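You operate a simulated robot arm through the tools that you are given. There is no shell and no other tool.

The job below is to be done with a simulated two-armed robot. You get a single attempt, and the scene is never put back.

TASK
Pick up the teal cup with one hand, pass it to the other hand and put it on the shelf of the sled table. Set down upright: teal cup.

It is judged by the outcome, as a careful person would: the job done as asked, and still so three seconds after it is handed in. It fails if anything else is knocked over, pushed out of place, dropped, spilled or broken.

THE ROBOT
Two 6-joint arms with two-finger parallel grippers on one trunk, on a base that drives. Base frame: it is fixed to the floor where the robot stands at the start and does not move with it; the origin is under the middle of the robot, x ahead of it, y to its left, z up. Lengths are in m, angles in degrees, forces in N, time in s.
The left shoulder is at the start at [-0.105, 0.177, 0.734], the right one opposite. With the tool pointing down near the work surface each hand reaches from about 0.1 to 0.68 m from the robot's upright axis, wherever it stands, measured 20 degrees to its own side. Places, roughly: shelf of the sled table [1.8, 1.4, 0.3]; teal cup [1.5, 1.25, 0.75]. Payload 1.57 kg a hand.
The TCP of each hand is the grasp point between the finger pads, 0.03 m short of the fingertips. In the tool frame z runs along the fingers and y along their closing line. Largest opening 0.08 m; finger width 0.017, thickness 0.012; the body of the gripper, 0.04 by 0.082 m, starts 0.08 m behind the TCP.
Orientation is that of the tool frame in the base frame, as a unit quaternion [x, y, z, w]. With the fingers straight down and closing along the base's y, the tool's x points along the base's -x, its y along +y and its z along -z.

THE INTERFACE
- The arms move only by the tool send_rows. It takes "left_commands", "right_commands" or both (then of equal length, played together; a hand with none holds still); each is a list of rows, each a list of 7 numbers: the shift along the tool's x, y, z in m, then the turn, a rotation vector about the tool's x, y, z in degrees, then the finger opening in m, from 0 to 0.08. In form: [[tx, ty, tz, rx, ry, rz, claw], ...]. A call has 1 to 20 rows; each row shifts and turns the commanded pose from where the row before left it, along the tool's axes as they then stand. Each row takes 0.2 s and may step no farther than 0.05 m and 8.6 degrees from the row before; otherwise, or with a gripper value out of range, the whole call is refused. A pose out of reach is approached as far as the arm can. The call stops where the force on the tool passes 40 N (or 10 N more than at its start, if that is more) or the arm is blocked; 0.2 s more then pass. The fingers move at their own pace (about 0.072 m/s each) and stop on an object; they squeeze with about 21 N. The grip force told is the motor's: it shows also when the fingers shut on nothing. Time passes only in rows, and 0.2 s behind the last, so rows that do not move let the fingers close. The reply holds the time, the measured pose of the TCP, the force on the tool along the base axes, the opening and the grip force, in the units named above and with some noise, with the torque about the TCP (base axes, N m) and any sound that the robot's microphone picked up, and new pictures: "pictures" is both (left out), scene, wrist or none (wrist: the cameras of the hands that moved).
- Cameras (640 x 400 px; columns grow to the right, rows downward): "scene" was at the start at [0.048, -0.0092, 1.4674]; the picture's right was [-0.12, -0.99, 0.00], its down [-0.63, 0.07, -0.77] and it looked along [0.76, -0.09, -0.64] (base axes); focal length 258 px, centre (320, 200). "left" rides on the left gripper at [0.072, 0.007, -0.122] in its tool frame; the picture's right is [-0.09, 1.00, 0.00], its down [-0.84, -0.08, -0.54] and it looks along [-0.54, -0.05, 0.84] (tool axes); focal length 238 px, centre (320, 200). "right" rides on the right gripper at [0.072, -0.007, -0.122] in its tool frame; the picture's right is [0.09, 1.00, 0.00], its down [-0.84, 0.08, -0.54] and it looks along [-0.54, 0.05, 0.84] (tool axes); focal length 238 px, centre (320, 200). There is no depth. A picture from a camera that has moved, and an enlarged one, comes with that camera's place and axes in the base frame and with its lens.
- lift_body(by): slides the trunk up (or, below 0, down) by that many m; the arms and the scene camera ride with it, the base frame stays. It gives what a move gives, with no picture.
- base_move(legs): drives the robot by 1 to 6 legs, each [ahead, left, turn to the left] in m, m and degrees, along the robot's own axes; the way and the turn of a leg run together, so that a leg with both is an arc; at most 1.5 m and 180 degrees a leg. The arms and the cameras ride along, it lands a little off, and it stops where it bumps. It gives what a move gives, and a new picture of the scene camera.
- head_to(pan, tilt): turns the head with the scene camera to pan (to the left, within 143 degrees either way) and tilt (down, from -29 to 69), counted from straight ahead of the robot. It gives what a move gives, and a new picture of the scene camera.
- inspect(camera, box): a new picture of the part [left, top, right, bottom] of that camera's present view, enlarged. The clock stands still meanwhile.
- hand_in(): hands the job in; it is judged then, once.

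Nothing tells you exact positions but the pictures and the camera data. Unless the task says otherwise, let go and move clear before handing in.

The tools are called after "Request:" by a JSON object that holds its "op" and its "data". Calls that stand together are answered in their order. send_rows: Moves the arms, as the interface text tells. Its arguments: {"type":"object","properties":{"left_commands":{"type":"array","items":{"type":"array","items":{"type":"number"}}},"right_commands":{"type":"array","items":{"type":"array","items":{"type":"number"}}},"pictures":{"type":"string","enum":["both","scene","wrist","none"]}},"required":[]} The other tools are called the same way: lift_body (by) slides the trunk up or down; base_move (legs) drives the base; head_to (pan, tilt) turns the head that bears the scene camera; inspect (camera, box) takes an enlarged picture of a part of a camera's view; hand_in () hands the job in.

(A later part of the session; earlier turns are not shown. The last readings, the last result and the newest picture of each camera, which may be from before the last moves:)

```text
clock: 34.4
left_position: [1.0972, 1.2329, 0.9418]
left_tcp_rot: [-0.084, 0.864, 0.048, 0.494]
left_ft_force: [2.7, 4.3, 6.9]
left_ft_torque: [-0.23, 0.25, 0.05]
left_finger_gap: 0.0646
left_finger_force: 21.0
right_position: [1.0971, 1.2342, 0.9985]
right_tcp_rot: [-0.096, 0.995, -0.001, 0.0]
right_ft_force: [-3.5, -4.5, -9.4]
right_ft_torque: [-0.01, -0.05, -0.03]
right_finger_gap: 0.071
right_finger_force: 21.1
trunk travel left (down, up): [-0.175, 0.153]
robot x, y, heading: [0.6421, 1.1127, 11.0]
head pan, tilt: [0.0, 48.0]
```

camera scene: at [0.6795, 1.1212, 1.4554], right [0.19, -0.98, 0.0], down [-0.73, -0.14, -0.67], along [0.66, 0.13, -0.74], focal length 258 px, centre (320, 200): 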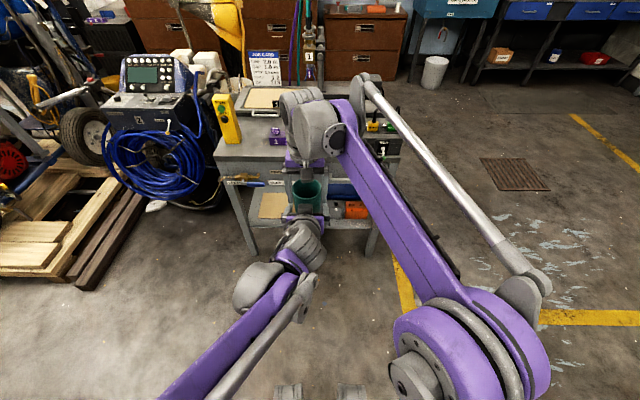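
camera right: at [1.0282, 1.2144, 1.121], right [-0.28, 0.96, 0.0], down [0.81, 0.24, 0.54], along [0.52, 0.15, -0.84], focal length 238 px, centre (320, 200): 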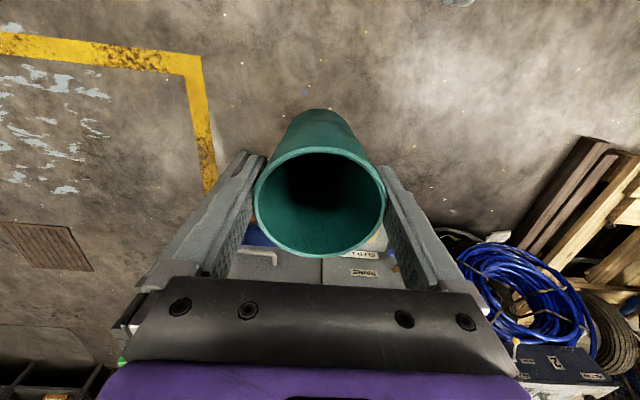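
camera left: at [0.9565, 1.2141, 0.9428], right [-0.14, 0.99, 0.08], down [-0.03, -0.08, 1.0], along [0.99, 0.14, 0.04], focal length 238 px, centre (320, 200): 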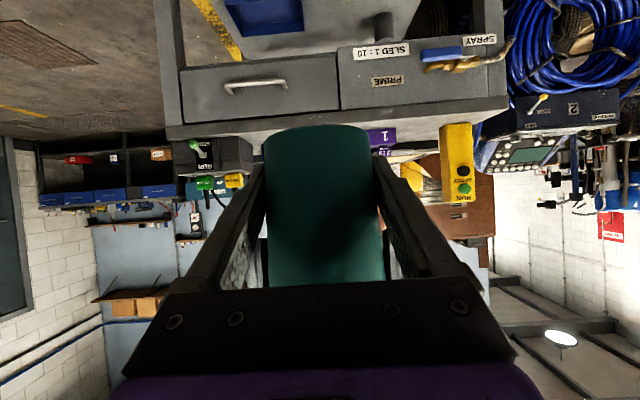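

Request:
{"op": "send_rows", "data": {"left_commands": [[-0.0006, 0.0005, 0, 0, 0, 0, 0.045], [0, 0, 0, 0, 0, 0, 0.045]], "pictures": "none"}}

```text
clock: 35.0
left_position: [1.0973, 1.2339, 0.9427]
left_tcp_rot: [-0.084, 0.864, 0.048, 0.494]
left_ft_force: [3.0, 6.5, 6.1]
left_ft_torque: [-0.13, 0.11, 0.06]
left_finger_gap: 0.0649
left_finger_force: 20.9
right_position: [1.0978, 1.2332, 0.9986]
right_tcp_rot: [-0.097, 0.995, 0.0, 0.001]
right_ft_force: [-2.9, -6.8, -7.1]
right_ft_torque: [-0.24, 0.08, -0.06]
right_finger_gap: 0.0709
right_finger_force: 21.0
trunk travel left (down, up): [-0.175, 0.153]
robot x, y, heading: [0.6392, 1.1119, 10.9]
head pan, tilt: [0.0, 48.0]
```

The remaining strain is small. I'll open the right hand and lift it straight up off the rim.

Request:
{"op": "send_rows", "data": {"right_commands": [[0, 0, 0, 0, 0, 0, 0.08], [0, 0, 0, 0, 0, 0, 0.08], [0, 0, 0, 0, 0, 0, 0.08]], "pictures": "both"}}

```text
clock: 35.8
left_position: [1.0976, 1.2339, 0.9416]
left_tcp_rot: [-0.083, 0.864, 0.047, 0.494]
left_ft_force: [-0.1, -0.8, 0.2]
left_ft_torque: [-0.01, 0.0, 0.01]
left_finger_gap: 0.0643
left_finger_force: 21.4
right_position: [1.0973, 1.2341, 0.9973]
right_tcp_rot: [-0.097, 0.995, 0.0, 0.001]
right_ft_force: [-0.3, -0.1, 0.3]
right_ft_torque: [0.0, 0.0, 0.02]
right_finger_gap: 0.0802
right_finger_force: 0.0
trunk travel left (down, up): [-0.175, 0.153]
robot x, y, heading: [0.6403, 1.1111, 11.0]
head pan, tilt: [0.0, 48.0]
camera scene: at [0.6794, 1.1212, 1.4554], right [0.19, -0.98, 0.0], down [-0.73, -0.14, -0.67], along [0.66, 0.13, -0.74], focal length 258 px, centre (320, 200)
camera right: at [1.0287, 1.2142, 1.1209], right [-0.28, 0.96, 0.0], down [0.81, 0.24, 0.54], along [0.52, 0.15, -0.84], focal length 238 px, centre (320, 200)
```

scene: 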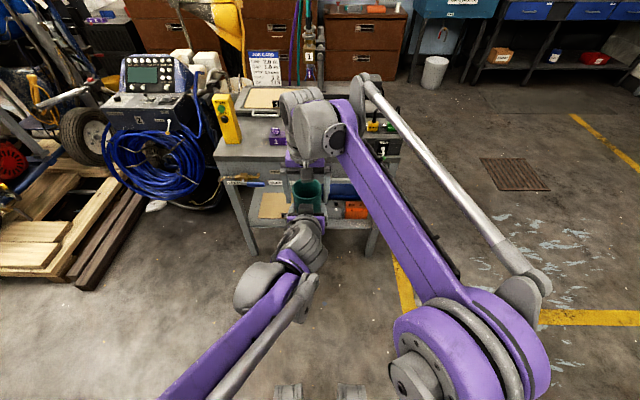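
right: 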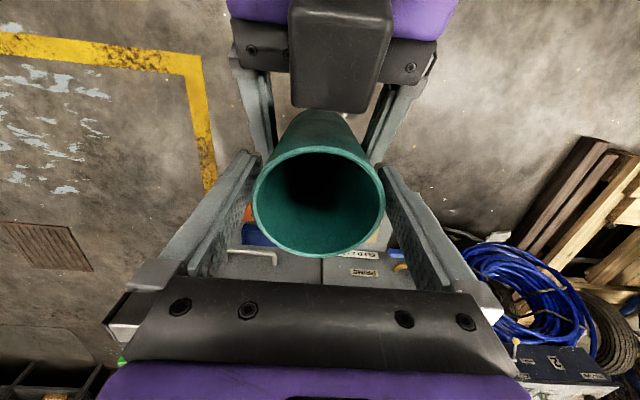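

The left hand holds the cup alone, and the forces are near zero. I'll raise the right hand clear and move it off to the right.

Request:
{"op": "send_rows", "data": {"right_commands": [[0, 0, -0.015, 0, 0, 0, 0.08], [0, 0, -0.02, 0, 0, 0, 0.08], [0, 0, -0.02, 0, 0, 0, 0.08], [0, 0, -0.02, 0, 0, 0, 0.08], [0, 0, -0.02, 0, 0, 0, 0.08], [0, -0.04, -0.01, 0, 0, 0, 0.08], [0, -0.04, 0, 0, 0, 0, 0.08], [0, -0.04, 0, 0, 0, 0, 0.08], [0, -0.04, 0, 0, 0, 0, 0.08], [0, -0.04, 0, 0, 0, 0, 0.08], [0.04, -0.02, 0, 0, 0, 0, 0.08], [0.04, 0, 0, 0, 0, 0, 0.08], [0.04, 0, 0, 0, 0, 0, 0.08]], "pictures": "both"}}

```text
clock: 38.5
left_position: [1.0953, 1.2341, 0.9428]
left_tcp_rot: [-0.084, 0.864, 0.048, 0.495]
left_ft_force: [-0.4, -0.8, -0.3]
left_ft_torque: [0.03, -0.02, 0.0]
left_finger_gap: 0.0647
left_finger_force: 21.1
right_position: [1.0195, 0.9944, 1.1023]
right_tcp_rot: [-0.096, 0.995, 0.0, 0.0]
right_ft_force: [-1.2, 0.2, -0.2]
right_ft_torque: [-0.01, -0.04, 0.0]
right_finger_gap: 0.0803
right_finger_force: 0.1
trunk travel left (down, up): [-0.175, 0.153]
robot x, y, heading: [0.6373, 1.1101, 11.4]
head pan, tilt: [0.0, 48.0]
camera scene: at [0.6778, 1.1209, 1.4555], right [0.19, -0.98, 0.0], down [-0.73, -0.14, -0.67], along [0.66, 0.13, -0.74], focal length 258 px, centre (320, 200)
camera right: at [0.9517, 0.9746, 1.2251], right [-0.28, 0.96, 0.0], down [0.81, 0.24, 0.54], along [0.52, 0.15, -0.84], focal length 238 px, centre (320, 200)
```

scene: 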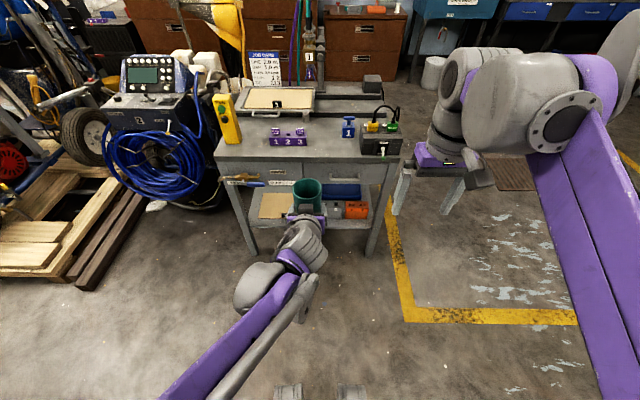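
right: 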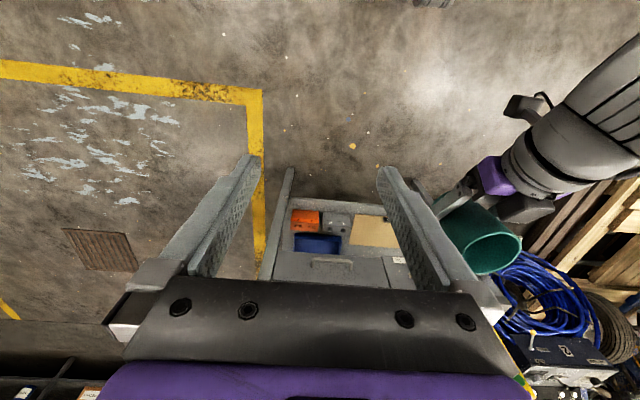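

The right hand is clear. I'll check how the cup sits in the left hand.

Request:
{"op": "inspect", "data": {"camera": "left", "box": [0, 0, 640, 400]}}

Request:
{"op": "inspect", "data": {"camera": "scene", "box": [200, 140, 400, 265]}}

Request:
{"op": "inspect", "data": {"camera": "right", "box": [420, 60, 640, 300]}}

```text
1.00 times, centred on (320, 200) of left (not enlarged: the box is as wide or as high as the picture)
camera zoom: at [0.9555, 1.2123, 0.943], right [-0.15, 0.99, 0.08], down [-0.03, -0.08, 1.0], along [0.99, 0.14, 0.04], focal length 238 px, centre (320, 200)
```

zoom: 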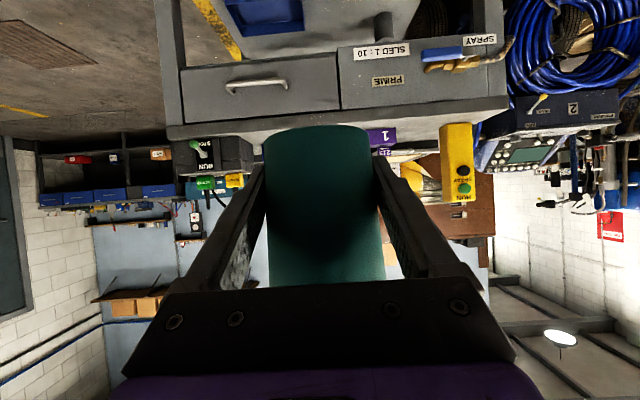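

```text
3.20 times, centred on (300, 202) of scene
camera zoom: at [0.6778, 1.1209, 1.4555], right [0.19, -0.98, 0.0], down [-0.73, -0.14, -0.67], along [0.66, 0.13, -0.74], focal length 826 px, centre (384, 192)
```

zoom: 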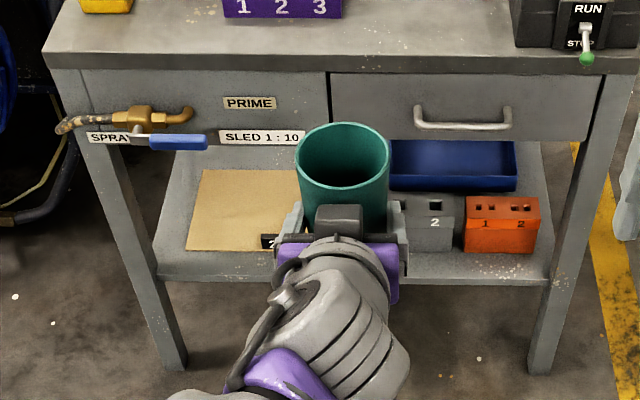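

```text
1.67 times, centred on (530, 180) of right
camera zoom: at [0.9517, 0.9746, 1.2251], right [-0.28, 0.96, 0.0], down [0.81, 0.24, 0.54], along [0.52, 0.15, -0.84], focal length 397 px, centre (-30, 233)
```

zoom: 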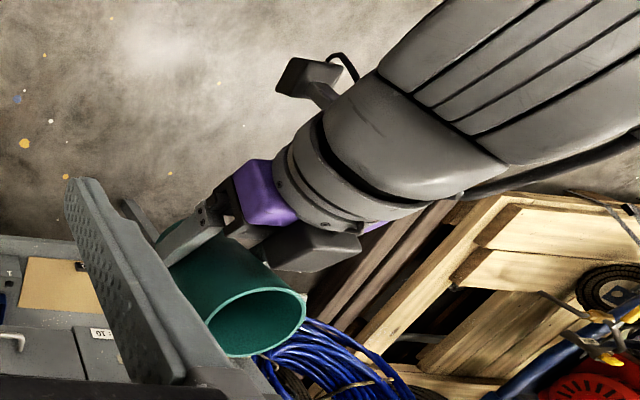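

The cup hangs upright and the left wrist camera body is visible under the hand. I'll back up a little and lower the trunk, to test the low pose in free space and measure the clearance under the drawers.

Request:
{"op": "base_move", "data": {"legs": [[-0.12, 0, 0]]}}

Request:
{"op": "lift_body", "data": {"by": -0.17}}

Request:
{"op": "head_to", "data": {"pan": 0, "tilt": 40}}

Request:
{"op": "inspect", "data": {"camera": "scene", "box": [200, 120, 420, 260]}}

Request:
{"op": "inspect", "data": {"camera": "left", "box": [120, 0, 500, 240]}}

```text
clock: 39.8
left_position: [0.9792, 1.2092, 0.9425]
left_tcp_rot: [-0.084, 0.864, 0.048, 0.494]
left_ft_force: [-0.7, -0.7, -0.8]
left_ft_torque: [-0.01, 0.0, 0.0]
left_finger_gap: 0.0644
left_finger_force: 21.1
right_position: [0.9052, 0.972, 1.1022]
right_tcp_rot: [-0.097, 0.995, 0.001, 0.0]
right_ft_force: [-0.5, -0.1, -0.2]
right_ft_torque: [0.01, -0.06, 0.01]
right_finger_gap: 0.0799
right_finger_force: 0.0
trunk travel left (down, up): [-0.175, 0.153]
robot x, y, heading: [0.5202, 1.09, 11.2]
head pan, tilt: [0.0, 48.0]
camera scene: at [0.5618, 1.0981, 1.4554], right [0.19, -0.98, 0.0], down [-0.73, -0.14, -0.67], along [0.66, 0.13, -0.74], focal length 258 px, centre (320, 200)
```

scene: 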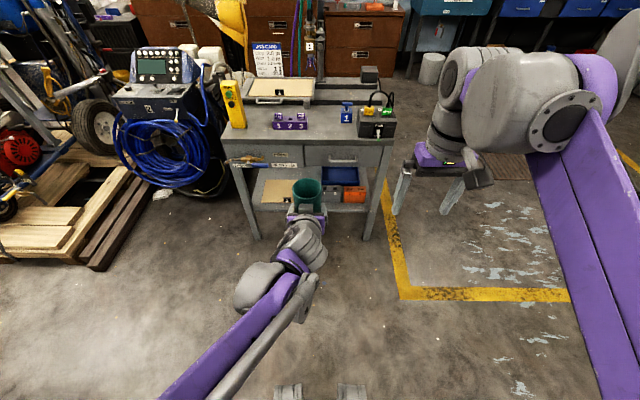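

```text
clock: 41.7
left_position: [0.9803, 1.2109, 0.7719]
left_tcp_rot: [-0.084, 0.864, 0.048, 0.494]
left_ft_force: [-0.5, 0.0, -0.3]
left_ft_torque: [0.02, -0.04, 0.0]
left_finger_gap: 0.0646
left_finger_force: 20.3
right_position: [0.9038, 0.9729, 0.9328]
right_tcp_rot: [-0.097, 0.995, 0.001, 0.0]
right_ft_force: [0.3, -0.3, 0.7]
right_ft_torque: [0.04, -0.02, 0.0]
right_finger_gap: 0.0803
right_finger_force: 0.1
trunk travel left (down, up): [-0.005, 0.323]
robot x, y, heading: [0.5218, 1.094, 11.0]
head pan, tilt: [0.0, 48.0]
```

```text
clock: 42.4
left_position: [0.9805, 1.211, 0.773]
left_tcp_rot: [-0.084, 0.864, 0.048, 0.494]
left_ft_force: [-0.4, -0.7, -1.0]
left_ft_torque: [-0.02, 0.01, 0.01]
left_finger_gap: 0.0646
left_finger_force: 21.1
right_position: [0.9058, 0.9724, 0.9322]
right_tcp_rot: [-0.097, 0.995, 0.0, 0.0]
right_ft_force: [0.2, 0.0, -0.4]
right_ft_torque: [0.01, 0.0, 0.04]
right_finger_gap: 0.0801
right_finger_force: 0.2
trunk travel left (down, up): [-0.005, 0.323]
robot x, y, heading: [0.5228, 1.0899, 11.0]
head pan, tilt: [0.0, 40.0]
camera scene: at [0.6135, 1.1083, 1.2926], right [0.19, -0.98, 0.0], down [-0.63, -0.12, -0.77], along [0.75, 0.15, -0.64], focal length 258 px, centre (320, 200)
```

scene: 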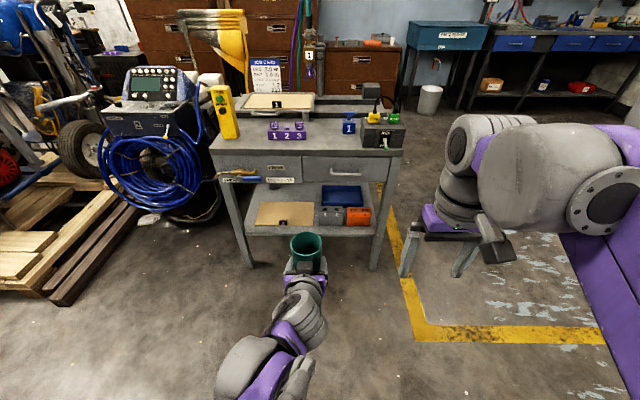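

```text
2.86 times, centred on (310, 190) of scene
camera zoom: at [0.6135, 1.1083, 1.2926], right [0.19, -0.98, 0.0], down [-0.63, -0.12, -0.77], along [0.75, 0.15, -0.64], focal length 738 px, centre (349, 229)
```

zoom: 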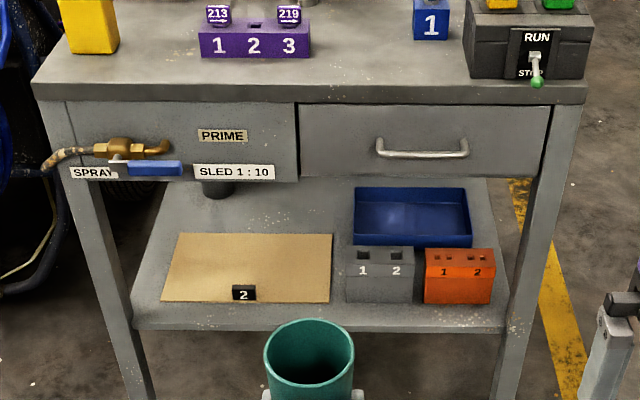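

```text
1.67 times, centred on (310, 120) of left
camera zoom: at [0.84, 1.1896, 0.7727], right [-0.15, 0.99, 0.08], down [-0.03, -0.08, 1.0], along [0.99, 0.14, 0.04], focal length 397 px, centre (337, 333)
```

zoom: 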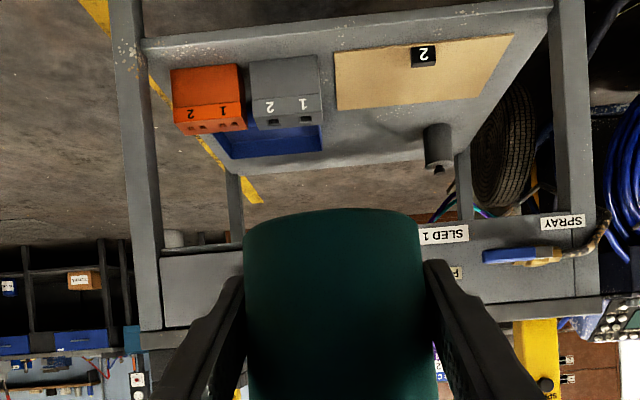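

The shelf is at z≈0.30 and the drawer bottoms at ≈0.62. The bare spot behind the mat, between tray and weight, is about (1.80, 1.44). I'll back up a bit more and rehearse the low, stretched placing pose in free space.

Request:
{"op": "base_move", "data": {"legs": [[-0.15, 0, 0]]}}

Request:
{"op": "send_rows", "data": {"left_commands": [[0.0062, 0.0085, 0.0391, 0, 0, 0, 0.045], [0.0062, 0.0085, 0.0391, 0, 0, 0, 0.045], [0.0062, 0.0085, 0.0391, 0, 0, 0, 0.045], [0.0062, 0.0085, 0.0391, 0, 0, 0, 0.045], [0.0062, 0.0085, 0.0391, 0, 0, 0, 0.045], [0.0062, 0.0085, 0.0391, 0, 0, 0, 0.045], [0.0062, 0.0085, 0.0391, 0, 0, 0, 0.045], [0.0062, 0.0085, 0.0391, 0, 0, 0, 0.045], [0.0062, 0.0085, 0.0391, 0, 0, 0, 0.045], [0.0062, 0.0085, 0.0391, 0, 0, 0, 0.045], [0.0062, 0.0085, 0.0391, 0, 0, 0, 0.045], [0.0062, 0.0085, 0.0391, 0, 0, 0, 0.045], [0.0062, 0.0085, 0.0391, 0, 0, 0, 0.045], [0.0062, 0.0085, 0.0391, 0, 0, 0, 0.045]], "pictures": "both"}}

```text
clock: 43.8
left_position: [0.8328, 1.1812, 0.7714]
left_tcp_rot: [-0.083, 0.864, 0.047, 0.494]
left_ft_force: [-0.3, 0.3, -0.9]
left_ft_torque: [-0.03, 0.02, 0.01]
left_finger_gap: 0.0644
left_finger_force: 20.8
right_position: [0.7585, 0.9452, 0.9326]
right_tcp_rot: [-0.095, 0.995, 0.0, 0.0]
right_ft_force: [-0.4, 0.4, 1.1]
right_ft_torque: [0.01, -0.03, -0.05]
right_finger_gap: 0.0801
right_finger_force: 0.1
trunk travel left (down, up): [-0.005, 0.323]
robot x, y, heading: [0.3752, 1.0611, 11.0]
head pan, tilt: [0.0, 40.0]
camera scene: at [0.4665, 1.0795, 1.2927], right [0.19, -0.98, 0.0], down [-0.63, -0.12, -0.77], along [0.75, 0.15, -0.64], focal length 258 px, centre (320, 200)
```

scene: 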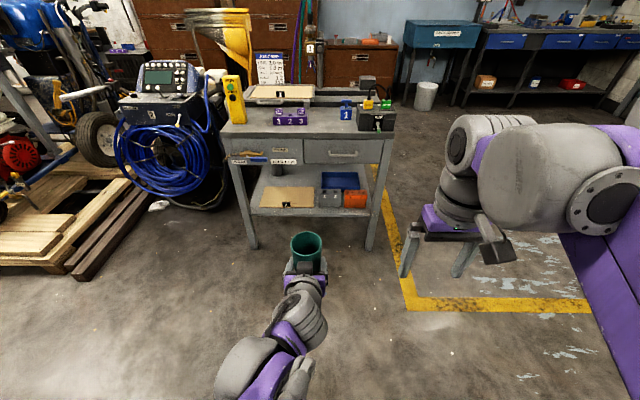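

```text
clock: 46.8
left_position: [1.1982, 1.3761, 0.4321]
left_tcp_rot: [-0.084, 0.864, 0.048, 0.494]
left_ft_force: [-0.8, 0.2, -1.0]
left_ft_torque: [0.0, 0.01, -0.03]
left_finger_gap: 0.0645
left_finger_force: 20.5
left hand out of reach, approached as far as the arm can: row 14
right_position: [0.7594, 0.9444, 0.9306]
right_tcp_rot: [-0.096, 0.995, 0.0, 0.0]
right_ft_force: [0.4, 0.3, -0.1]
right_ft_torque: [0.02, 0.05, -0.05]
right_finger_gap: 0.0799
right_finger_force: 0.0
trunk travel left (down, up): [-0.005, 0.323]
robot x, y, heading: [0.3761, 1.0621, 11.0]
head pan, tilt: [0.0, 40.0]
camera scene: at [0.4671, 1.0797, 1.2927], right [0.19, -0.98, 0.0], down [-0.63, -0.12, -0.77], along [0.75, 0.15, -0.64], focal length 258 px, centre (320, 200)
camera left: at [1.057, 1.3546, 0.4324], right [-0.14, 0.99, 0.08], down [-0.03, -0.08, 1.0], along [0.99, 0.14, 0.04], focal length 238 px, centre (320, 200)
```

scene: 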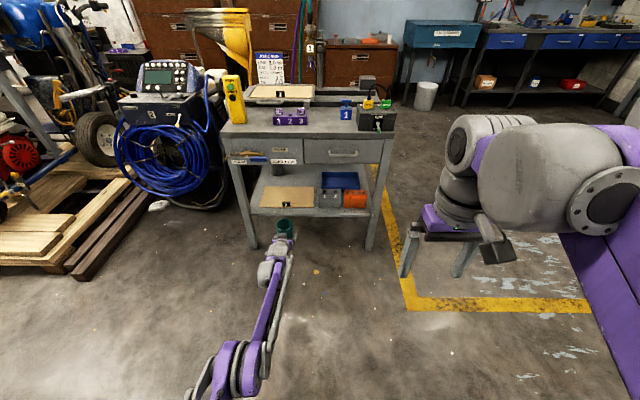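
left: 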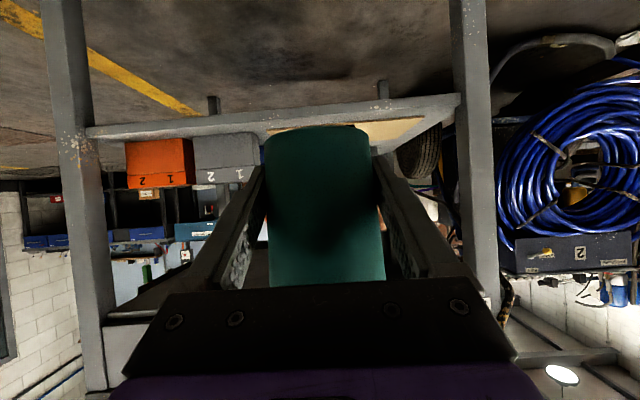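

The arm reaches 0.87 m ahead in this posture. I'll lower it to the actual placing height to see how the arm lies there.

Request:
{"op": "send_rows", "data": {"left_commands": [[0.028, 0, 0.005, 0, 0, 0, 0.045], [0.028, 0, 0.005, 0, 0, 0, 0.045], [0.028, 0, 0.005, 0, 0, 0, 0.045], [0, 0, 0, 0, 0, 0, 0.045]], "pictures": "none"}}

Request:
{"op": "inspect", "data": {"camera": "scene", "box": [170, 200, 370, 400]}}

```text
clock: 47.8
left_position: [1.1587, 1.3684, 0.3572]
left_tcp_rot: [-0.083, 0.864, 0.047, 0.494]
left_ft_force: [0.1, 0.4, -0.8]
left_ft_torque: [-0.02, 0.02, -0.01]
left_finger_gap: 0.0644
left_finger_force: 20.9
left hand out of reach, approached as far as the arm can: row 2, 3
right_position: [0.7596, 0.9435, 0.9312]
right_tcp_rot: [-0.096, 0.995, 0.0, 0.0]
right_ft_force: [0.1, 0.0, -0.2]
right_ft_torque: [-0.02, 0.01, 0.02]
right_finger_gap: 0.0801
right_finger_force: 0.1
trunk travel left (down, up): [-0.005, 0.323]
robot x, y, heading: [0.3754, 1.0621, 10.8]
head pan, tilt: [0.0, 40.0]
```

```text
2.00 times, centred on (270, 300) of scene
camera zoom: at [0.4672, 1.0797, 1.2927], right [0.19, -0.98, 0.0], down [-0.63, -0.12, -0.77], along [0.75, 0.15, -0.64], focal length 516 px, centre (420, 0)
```

zoom: 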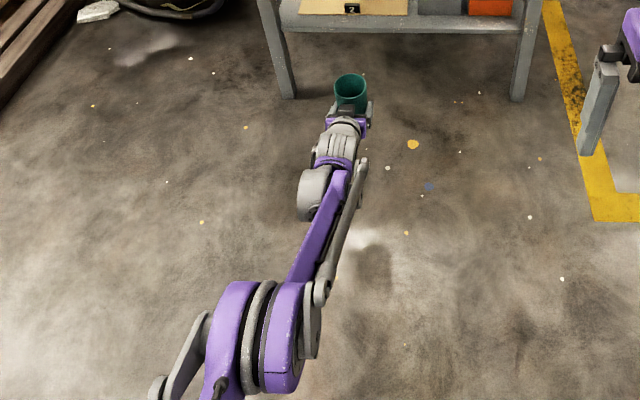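

The arm lies low enough: the forearm passes about 5 cm under the drawer bottom at full depth. I'll pull the hand back and up a bit, then drive to the staging spot in line with the target.

Request:
{"op": "send_rows", "data": {"left_commands": [[0.0025, 0, -0.0355, 0, 0, 0, 0.045], [0.0025, 0, -0.0355, 0, 0, 0, 0.045], [0.0025, 0, -0.0355, 0, 0, 0, 0.045], [0.0025, 0, -0.0355, 0, 0, 0, 0.045], [0, 0, 0, 0, 0, 0, 0.045]], "pictures": "none"}}

Request:
{"op": "base_move", "data": {"legs": [[0.37, -0.052, 0]]}}

Request:
{"op": "inspect", "data": {"camera": "left", "box": [0, 0, 640, 400]}}

Request:
{"op": "inspect", "data": {"camera": "scene", "box": [180, 120, 400, 300]}}

```text
clock: 49.0
left_position: [1.0357, 1.3435, 0.4206]
left_tcp_rot: [-0.084, 0.864, 0.048, 0.494]
left_ft_force: [0.3, 0.3, -1.0]
left_ft_torque: [0.01, -0.03, 0.01]
left_finger_gap: 0.0644
left_finger_force: 21.3
right_position: [0.7595, 0.9436, 0.933]
right_tcp_rot: [-0.096, 0.995, -0.001, 0.0]
right_ft_force: [-0.3, -0.2, 0.4]
right_ft_torque: [-0.01, 0.0, -0.03]
right_finger_gap: 0.0801
right_finger_force: 0.1
trunk travel left (down, up): [-0.005, 0.323]
robot x, y, heading: [0.3739, 1.0603, 10.9]
head pan, tilt: [0.0, 40.0]
```

```text
clock: 51.4
left_position: [1.4085, 1.3638, 0.4207]
left_tcp_rot: [-0.083, 0.864, 0.048, 0.495]
left_ft_force: [-0.5, -0.3, -0.3]
left_ft_torque: [-0.02, 0.0, 0.02]
left_finger_gap: 0.0647
left_finger_force: 20.7
right_position: [1.1328, 0.9633, 0.9324]
right_tcp_rot: [-0.096, 0.995, 0.0, 0.001]
right_ft_force: [0.6, -0.4, 0.4]
right_ft_torque: [0.01, -0.01, -0.03]
right_finger_gap: 0.08
right_finger_force: 0.1
trunk travel left (down, up): [-0.005, 0.323]
robot x, y, heading: [0.7462, 1.0812, 11.1]
head pan, tilt: [0.0, 40.0]
camera scene: at [0.8405, 1.0994, 1.2926], right [0.19, -0.98, 0.0], down [-0.63, -0.12, -0.77], along [0.75, 0.15, -0.64], focal length 258 px, centre (320, 200)
```

scene: 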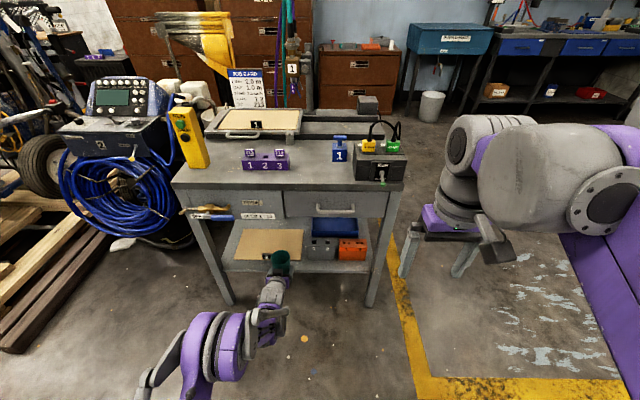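

```text
1.00 times, centred on (320, 200) of left (not enlarged: the box is as wide or as high as the picture)
camera zoom: at [1.2678, 1.3421, 0.4215], right [-0.14, 0.99, 0.08], down [-0.03, -0.08, 1.0], along [0.99, 0.14, 0.04], focal length 238 px, centre (320, 200)
```

zoom: 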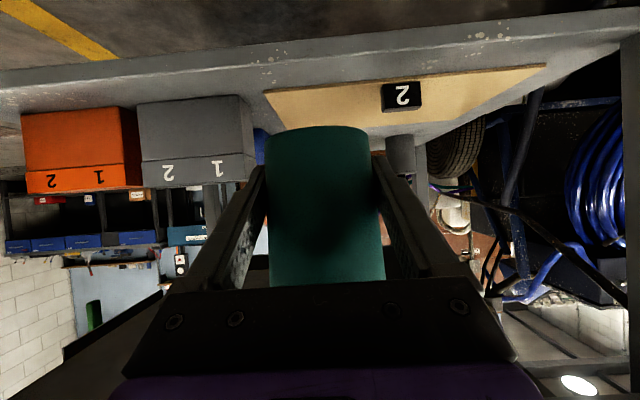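

```text
2.22 times, centred on (290, 210) of scene
camera zoom: at [0.8405, 1.0994, 1.2926], right [0.19, -0.98, 0.0], down [-0.63, -0.12, -0.77], along [0.75, 0.15, -0.64], focal length 574 px, centre (387, 178)
```

zoom: 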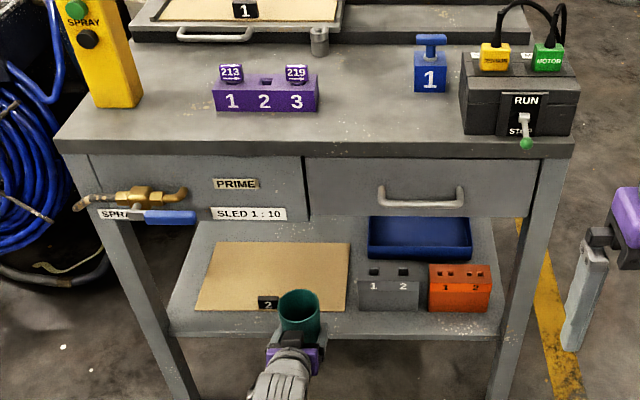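

Everything lines up: the cup is on the line to the target, clear of the number-2 label and the grey box. I'll lower to about 3 cm over shelf level and drive in 0.30 m.

Request:
{"op": "send_rows", "data": {"left_commands": [[0.0172, 0, 0.0101, 0, 0, 0, 0.045], [0.0172, 0, 0.0101, 0, 0, 0, 0.045], [0, 0, 0, 0, 0, 0, 0.045]], "pictures": "none"}}

Request:
{"op": "base_move", "data": {"legs": [[0.15, 0, 0]]}}

Request:
{"op": "inspect", "data": {"camera": "left", "box": [0, 0, 640, 400]}}

```text
clock: 52.1
left_position: [1.4083, 1.3618, 0.3801]
left_tcp_rot: [-0.083, 0.864, 0.047, 0.494]
left_ft_force: [-0.9, 0.0, -1.6]
left_ft_torque: [-0.01, 0.02, -0.02]
left_finger_gap: 0.0644
left_finger_force: 21.1
right_position: [1.1312, 0.9628, 0.9324]
right_tcp_rot: [-0.096, 0.995, 0.0, 0.0]
right_ft_force: [-1.0, -0.4, -0.2]
right_ft_torque: [-0.02, 0.01, -0.01]
right_finger_gap: 0.0801
right_finger_force: 0.1
trunk travel left (down, up): [-0.005, 0.323]
robot x, y, heading: [0.7454, 1.0789, 11.0]
head pan, tilt: [0.0, 40.0]
```

```text
clock: 53.5
left_position: [1.5568, 1.3916, 0.3791]
left_tcp_rot: [-0.084, 0.864, 0.048, 0.494]
left_ft_force: [0.4, 0.4, 0.0]
left_ft_torque: [0.03, 0.0, 0.0]
left_finger_gap: 0.0643
left_finger_force: 21.1
right_position: [1.2804, 0.9918, 0.9325]
right_tcp_rot: [-0.095, 0.995, 0.0, 0.0]
right_ft_force: [-0.1, 0.5, 0.6]
right_ft_torque: [0.01, 0.02, -0.02]
right_finger_gap: 0.0801
right_finger_force: 0.1
trunk travel left (down, up): [-0.005, 0.323]
robot x, y, heading: [0.8968, 1.109, 11.0]
head pan, tilt: [0.0, 40.0]
camera scene: at [0.9889, 1.1282, 1.2926], right [0.19, -0.98, 0.0], down [-0.63, -0.12, -0.77], along [0.75, 0.15, -0.64], focal length 258 px, centre (320, 200)
```

scene: 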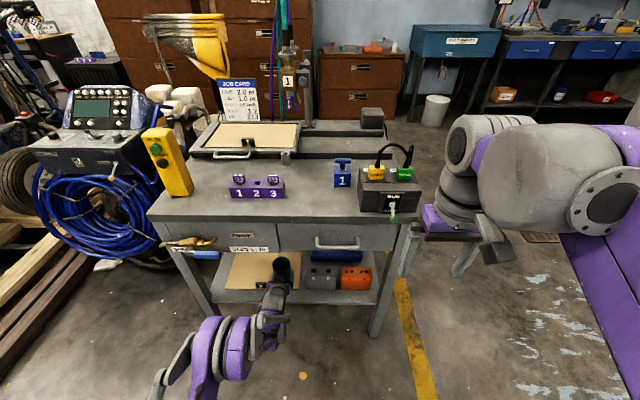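

```text
1.00 times, centred on (320, 200) of left (not enlarged: the box is as wide or as high as the picture)
camera zoom: at [1.4164, 1.3707, 0.3811], right [-0.14, 0.99, 0.08], down [-0.03, -0.08, 1.0], along [0.99, 0.14, 0.04], focal length 238 px, centre (320, 200)
```

zoom: 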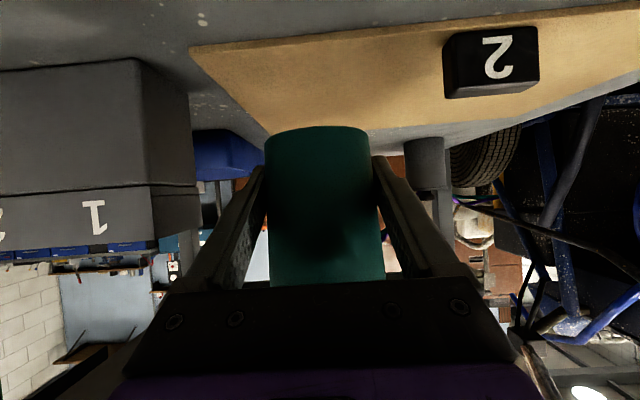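

The cup is over the front of the shelf, with the grey box about 9 cm to the right and the label to the left. I'll drive the second 0.15 m.

Request:
{"op": "base_move", "data": {"legs": [[0.15, 0, 0]]}}

Request:
{"op": "inspect", "data": {"camera": "left", "box": [0, 0, 640, 400]}}

Request:
{"op": "inspect", "data": {"camera": "scene", "box": [130, 200, 430, 400]}}

```text
clock: 54.9
left_position: [1.7029, 1.4195, 0.3808]
left_tcp_rot: [-0.083, 0.864, 0.048, 0.494]
left_ft_force: [0.0, 0.5, -0.4]
left_ft_torque: [0.02, 0.01, -0.02]
left_finger_gap: 0.0645
left_finger_force: 21.3
right_position: [1.4277, 1.021, 0.9312]
right_tcp_rot: [-0.095, 0.995, -0.001, 0.0]
right_ft_force: [0.1, -0.5, 0.5]
right_ft_torque: [0.05, 0.01, 0.0]
right_finger_gap: 0.0798
right_finger_force: 0.1
trunk travel left (down, up): [-0.005, 0.323]
robot x, y, heading: [1.0423, 1.1377, 11.0]
head pan, tilt: [0.0, 40.0]
camera scene: at [1.1355, 1.1565, 1.2926], right [0.19, -0.98, 0.0], down [-0.63, -0.12, -0.77], along [0.75, 0.14, -0.64], focal length 258 px, centre (320, 200)
```

scene: 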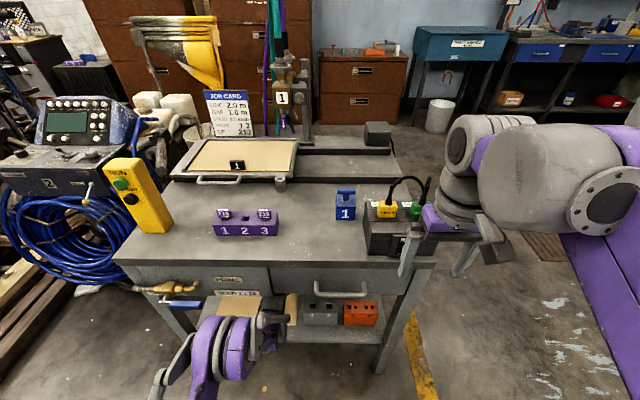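

```text
1.00 times, centred on (320, 200) of left (not enlarged: the box is as wide or as high as the picture)
camera zoom: at [1.5633, 1.3983, 0.3811], right [-0.14, 0.99, 0.08], down [-0.03, -0.08, 1.0], along [0.99, 0.14, 0.04], focal length 238 px, centre (320, 200)
```

zoom: 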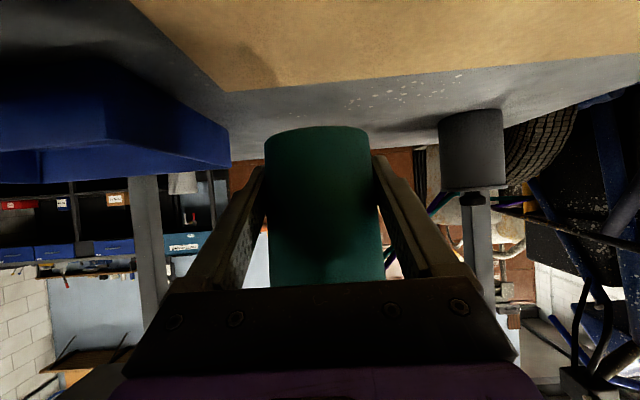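

```text
2.00 times, centred on (280, 300) of scene
camera zoom: at [1.1355, 1.1565, 1.2926], right [0.19, -0.98, 0.0], down [-0.63, -0.12, -0.77], along [0.75, 0.14, -0.64], focal length 516 px, centre (400, 0)
```

zoom: 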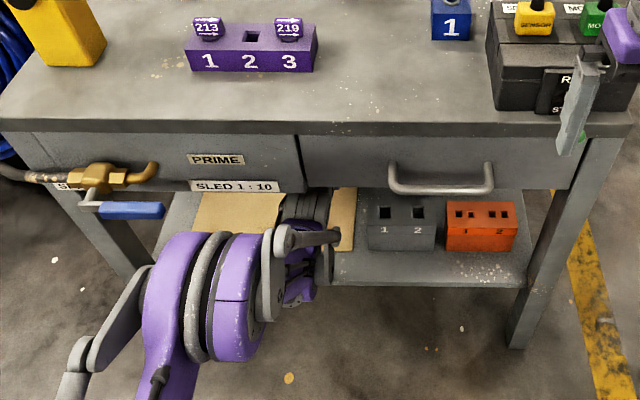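

The cup is over the back of the mat, with the tray to the right and the weight well to the left. I'll lower slightly and extend the arm the last 10 cm behind the mat.

Request:
{"op": "send_rows", "data": {"left_commands": [[0.0129, 0, 0.0076, 0, 0, 0, 0.045], [-0.0077, 0.0003, 0.0146, 0, 0, 0, 0.045], [-0.0077, 0.0003, 0.0146, 0, 0, 0, 0.045], [-0.0077, 0.0003, 0.0146, 0, 0, 0, 0.045], [-0.0077, 0.0003, 0.0146, 0, 0, 0, 0.045], [-0.0077, 0.0003, 0.0146, 0, 0, 0, 0.045], [-0.0077, 0.0003, 0.0146, 0, 0, 0, 0.045], [0, 0, 0, 0, 0, 0, 0.045]], "pictures": "both"}}

Request:
{"op": "inspect", "data": {"camera": "scene", "box": [130, 200, 430, 400]}}

```text
clock: 56.7
left_position: [1.7967, 1.4387, 0.3627]
left_tcp_rot: [-0.082, 0.863, 0.046, 0.496]
left_ft_force: [0.6, 1.2, -0.8]
left_ft_torque: [0.02, -0.01, -0.02]
left_finger_gap: 0.0647
left_finger_force: 20.9
right_position: [1.4208, 1.019, 0.9346]
right_tcp_rot: [-0.096, 0.995, 0.0, 0.003]
right_ft_force: [-0.5, -0.2, 0.2]
right_ft_torque: [0.01, -0.03, -0.01]
right_finger_gap: 0.0797
right_finger_force: 0.1
trunk travel left (down, up): [-0.005, 0.323]
robot x, y, heading: [1.0401, 1.1382, 10.8]
head pan, tilt: [0.0, 40.0]
camera scene: at [1.1262, 1.1552, 1.2932], right [0.19, -0.98, 0.0], down [-0.63, -0.12, -0.77], along [0.76, 0.15, -0.64], focal length 258 px, centre (320, 200)
camera left: at [1.6555, 1.418, 0.3633], right [-0.14, 0.99, 0.08], down [-0.03, -0.08, 1.0], along [0.99, 0.14, 0.04], focal length 238 px, centre (320, 200)
```

scene: 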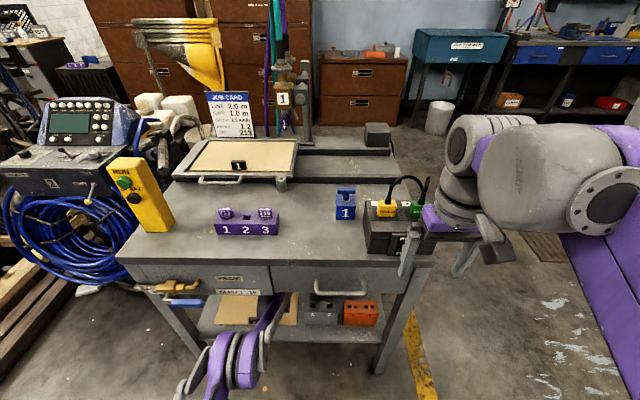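
left: 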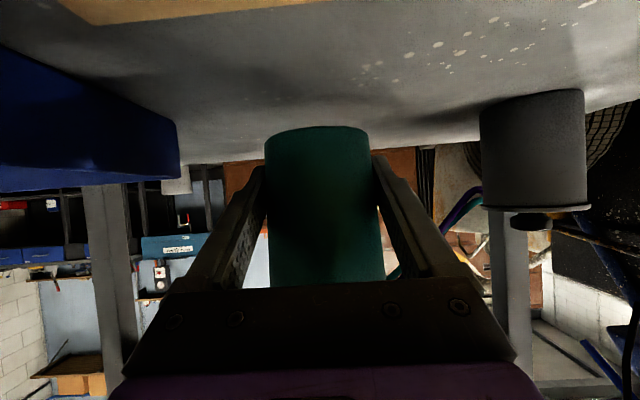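

```text
2.00 times, centred on (280, 300) of scene
camera zoom: at [1.1262, 1.1552, 1.2932], right [0.19, -0.98, 0.0], down [-0.63, -0.12, -0.77], along [0.76, 0.15, -0.64], focal length 516 px, centre (400, 0)
```

zoom: 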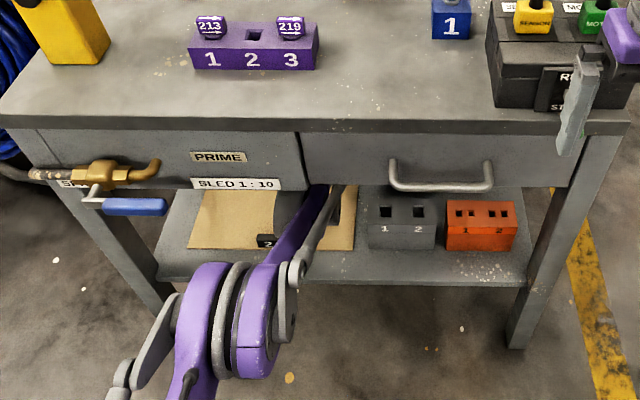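

The camera and the right hand shifted slightly backward, as if the left arm were touching something, perhaps the drawer edge with the forearm. I'll check whether it persists before going on.

Request:
{"op": "send_rows", "data": {"left_commands": [[0, 0, 0, 0, 0, 0, 0.045], [0, 0, 0, 0, 0, 0, 0.045]], "pictures": "scene"}}

Request:
{"op": "inspect", "data": {"camera": "scene", "box": [200, 260, 330, 340]}}

Request:
{"op": "inspect", "data": {"camera": "right", "box": [0, 0, 640, 400]}}

```text
clock: 57.3
left_position: [1.7961, 1.44, 0.3642]
left_tcp_rot: [-0.083, 0.863, 0.047, 0.496]
left_ft_force: [-0.5, 0.1, -1.3]
left_ft_torque: [0.0, 0.01, 0.04]
left_finger_gap: 0.0643
left_finger_force: 20.9
right_position: [1.4198, 1.0191, 0.9349]
right_tcp_rot: [-0.096, 0.995, 0.001, 0.003]
right_ft_force: [-0.7, 0.7, -0.6]
right_ft_torque: [-0.02, 0.03, -0.03]
right_finger_gap: 0.0799
right_finger_force: 0.0
trunk travel left (down, up): [-0.005, 0.323]
robot x, y, heading: [1.0425, 1.1393, 11.1]
head pan, tilt: [0.0, 40.0]
camera scene: at [1.1259, 1.1554, 1.2932], right [0.19, -0.98, 0.0], down [-0.63, -0.12, -0.77], along [0.76, 0.15, -0.64], focal length 258 px, centre (320, 200)
```

scene: 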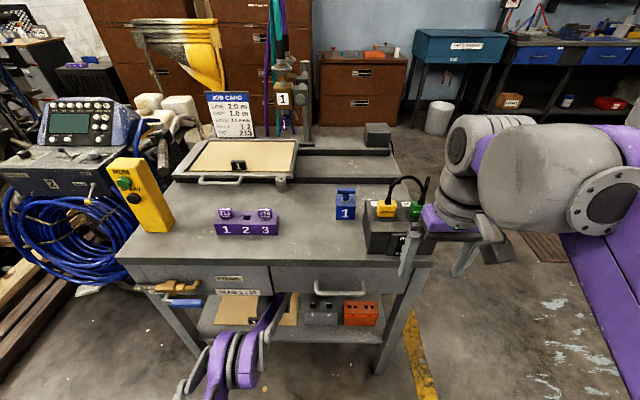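

```text
4.92 times, centred on (265, 300) of scene
camera zoom: at [1.1259, 1.1554, 1.2932], right [0.19, -0.98, 0.0], down [-0.63, -0.12, -0.77], along [0.76, 0.15, -0.64], focal length 1271 px, centre (591, -292)
```

zoom: 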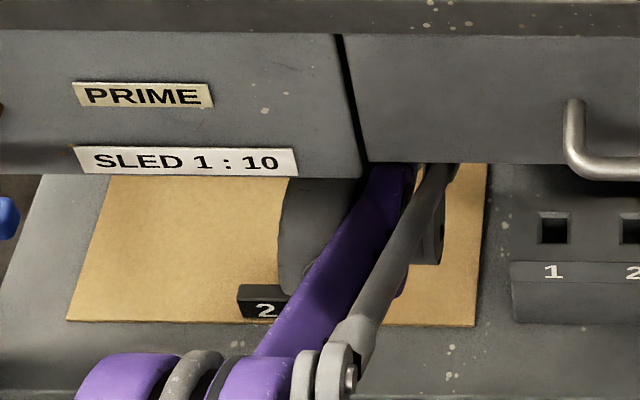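

```text
1.00 times, centred on (320, 200) of right (not enlarged: the box is as wide or as high as the picture)
camera zoom: at [1.3504, 0.999, 1.0569], right [-0.28, 0.96, 0.0], down [0.8, 0.23, 0.55], along [0.53, 0.15, -0.84], focal length 238 px, centre (320, 200)
```

zoom: 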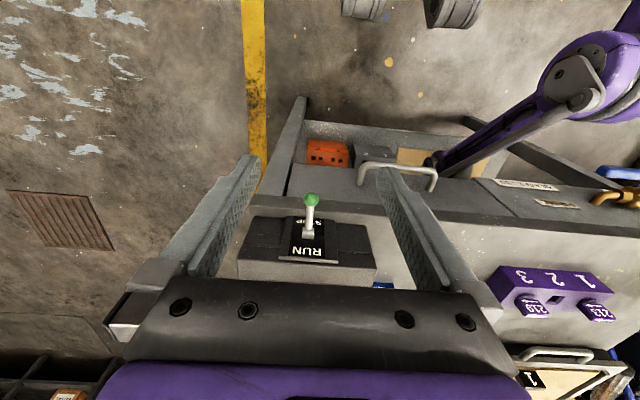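

Request:
{"op": "inspect", "data": {"camera": "right", "box": [360, 90, 580, 228]}}

```text
2.90 times, centred on (470, 159) of right
camera zoom: at [1.3504, 0.999, 1.0569], right [-0.28, 0.96, 0.0], down [0.8, 0.23, 0.55], along [0.53, 0.15, -0.84], focal length 691 px, centre (-115, 319)
```

zoom: 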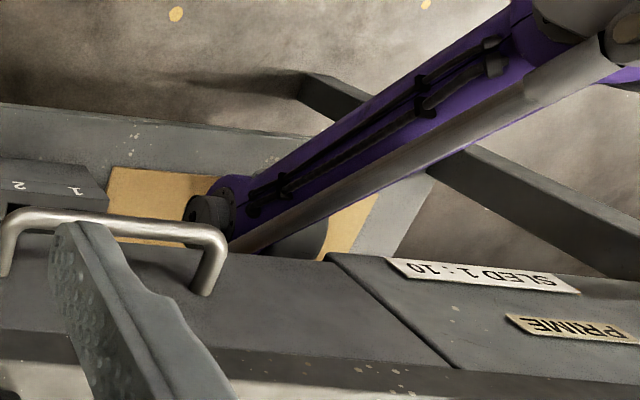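

The forearm rod looks very close to the drawer's lower edge. I'll ease back 2 cm while lowering a little, which keeps the cup behind the mat, and see whether the lean goes away.

Request:
{"op": "send_rows", "data": {"left_commands": [[0.0051, 0, -0.0086, 0, 0, 0, 0.045], [0.0051, 0, -0.0086, 0, 0, 0, 0.045], [0, 0, 0, 0, 0, 0, 0.045]], "pictures": "scene"}}

Request:
{"op": "inspect", "data": {"camera": "right", "box": [360, 90, 580, 228]}}

```text
clock: 58.1
left_position: [1.7827, 1.4367, 0.3586]
left_tcp_rot: [-0.083, 0.864, 0.047, 0.494]
left_ft_force: [0.3, 0.1, -0.2]
left_ft_torque: [-0.05, -0.01, -0.02]
left_finger_gap: 0.0646
left_finger_force: 20.4
right_position: [1.4286, 1.0206, 0.9316]
right_tcp_rot: [-0.095, 0.995, 0.0, -0.001]
right_ft_force: [-0.2, -0.4, -0.1]
right_ft_torque: [0.03, 0.01, 0.04]
right_finger_gap: 0.0799
right_finger_force: 0.0
trunk travel left (down, up): [-0.005, 0.323]
robot x, y, heading: [1.0453, 1.1395, 10.9]
head pan, tilt: [0.0, 40.0]
camera scene: at [1.1384, 1.158, 1.2924], right [0.19, -0.98, 0.0], down [-0.63, -0.12, -0.76], along [0.75, 0.14, -0.64], focal length 258 px, centre (320, 200)
```

scene: 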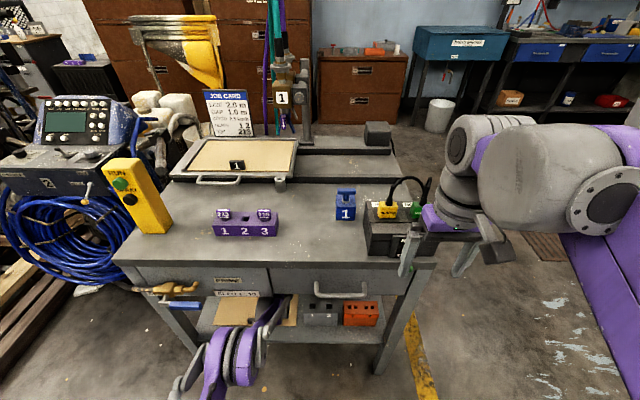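

```text
2.90 times, centred on (470, 159) of right
camera zoom: at [1.3606, 1.0009, 1.0545], right [-0.28, 0.96, 0.0], down [0.81, 0.23, 0.54], along [0.52, 0.15, -0.84], focal length 691 px, centre (-115, 319)
```

zoom: 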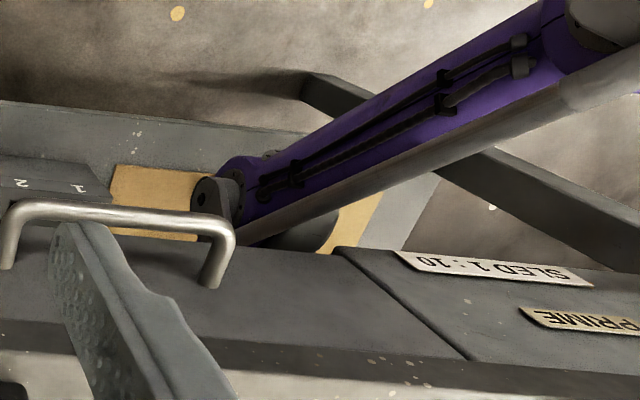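

The lean is gone and the table looks unmoved. The cup is now about 2 cm behind the mat and about 2 cm above the shelf. I'll check the left camera, then lower gently.

Request:
{"op": "send_rows", "data": {"left_commands": [[0.0026, 0, 0.0015, 0, 0, 0, 0.045], [0.0026, 0, 0.0015, 0, 0, 0, 0.045], [0.0026, 0, 0.0015, 0, 0, 0, 0.045], [0, 0, 0, 0, 0, 0, 0.045]], "pictures": "wrist"}}

```text
clock: 59.1
left_position: [1.78, 1.4367, 0.3524]
left_tcp_rot: [-0.082, 0.864, 0.046, 0.494]
left_ft_force: [-0.7, 0.0, -0.6]
left_ft_torque: [0.0, -0.02, -0.01]
left_finger_gap: 0.0645
left_finger_force: 21.2
right_position: [1.4254, 1.0192, 0.9323]
right_tcp_rot: [-0.095, 0.995, -0.001, 0.001]
right_ft_force: [-0.3, -0.5, 0.0]
right_ft_torque: [0.0, 0.0, -0.03]
right_finger_gap: 0.0799
right_finger_force: 0.1
trunk travel left (down, up): [-0.005, 0.323]
robot x, y, heading: [1.0444, 1.1425, 10.6]
head pan, tilt: [0.0, 40.0]
camera left: at [1.6404, 1.4151, 0.3532], right [-0.14, 0.99, 0.08], down [-0.03, -0.08, 1.0], along [0.99, 0.14, 0.04], focal length 238 px, centre (320, 200)
```

left: 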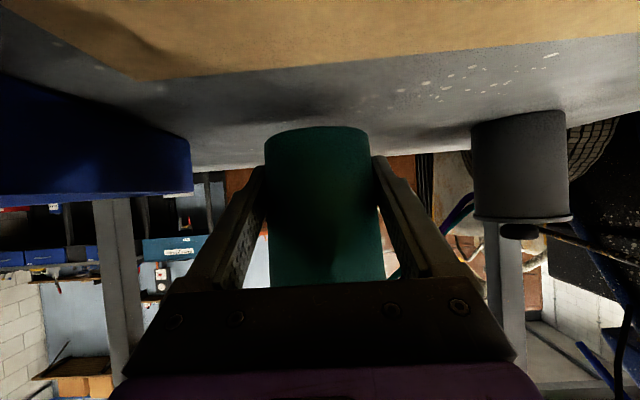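

Request:
{"op": "inspect", "data": {"camera": "scene", "box": [200, 260, 330, 340]}}

Request:
{"op": "inspect", "data": {"camera": "right", "box": [360, 90, 580, 228]}}

```text
4.92 times, centred on (265, 300) of scene
camera zoom: at [1.1349, 1.1564, 1.2927], right [0.19, -0.98, 0.0], down [-0.63, -0.12, -0.77], along [0.75, 0.15, -0.64], focal length 1271 px, centre (591, -292)
```

zoom: 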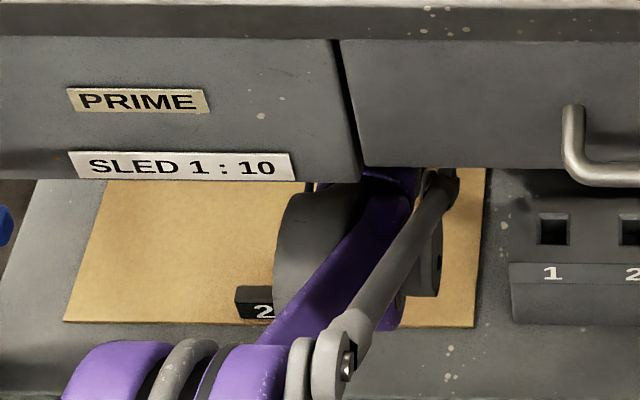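

```text
2.90 times, centred on (470, 159) of right
camera zoom: at [1.3577, 0.9997, 1.055], right [-0.28, 0.96, 0.0], down [0.81, 0.23, 0.54], along [0.52, 0.15, -0.84], focal length 691 px, centre (-115, 319)
```

zoom: 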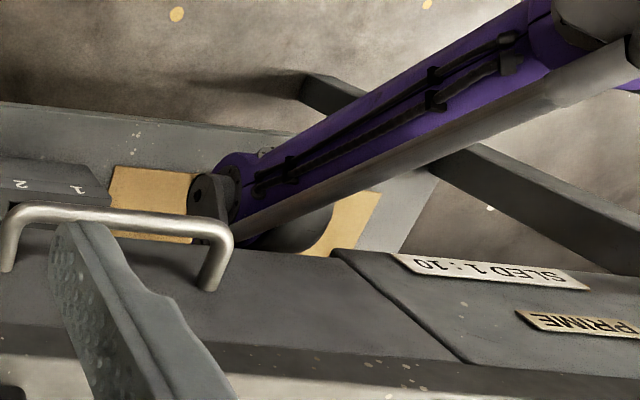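

The robot is back at its neutral stance, so that touch was the forearm against the drawer edge at full stretch. It is clear now. I'll keep lowering in small steps.

Request:
{"op": "send_rows", "data": {"left_commands": [[0.0017, 0, 0.001, 0, 0, 0, 0.045], [0.0017, 0, 0.001, 0, 0, 0, 0.045], [0.0017, 0, 0.001, 0, 0, 0, 0.045], [0, 0, 0, 0, 0, 0, 0.045]], "pictures": "scene"}}

```text
clock: 60.1
left_position: [1.7806, 1.4357, 0.3451]
left_tcp_rot: [-0.083, 0.864, 0.048, 0.494]
left_ft_force: [0.2, -0.3, -1.8]
left_ft_torque: [0.0, -0.02, 0.02]
left_finger_gap: 0.0642
left_finger_force: 20.9
right_position: [1.4261, 1.0202, 0.9332]
right_tcp_rot: [-0.094, 0.996, 0.0, 0.0]
right_ft_force: [-0.2, -0.5, -0.5]
right_ft_torque: [-0.01, 0.03, 0.0]
right_finger_gap: 0.08
right_finger_force: 0.0
trunk travel left (down, up): [-0.005, 0.323]
robot x, y, heading: [1.0434, 1.1393, 10.9]
head pan, tilt: [0.0, 40.0]
camera scene: at [1.1349, 1.1564, 1.2927], right [0.19, -0.98, 0.0], down [-0.63, -0.12, -0.77], along [0.75, 0.15, -0.64], focal length 258 px, centre (320, 200)
```

scene: 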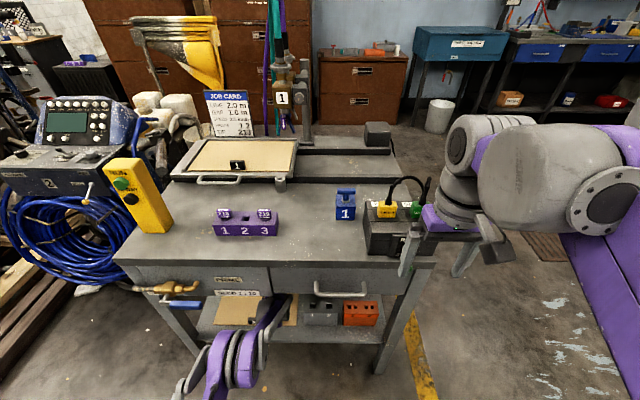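

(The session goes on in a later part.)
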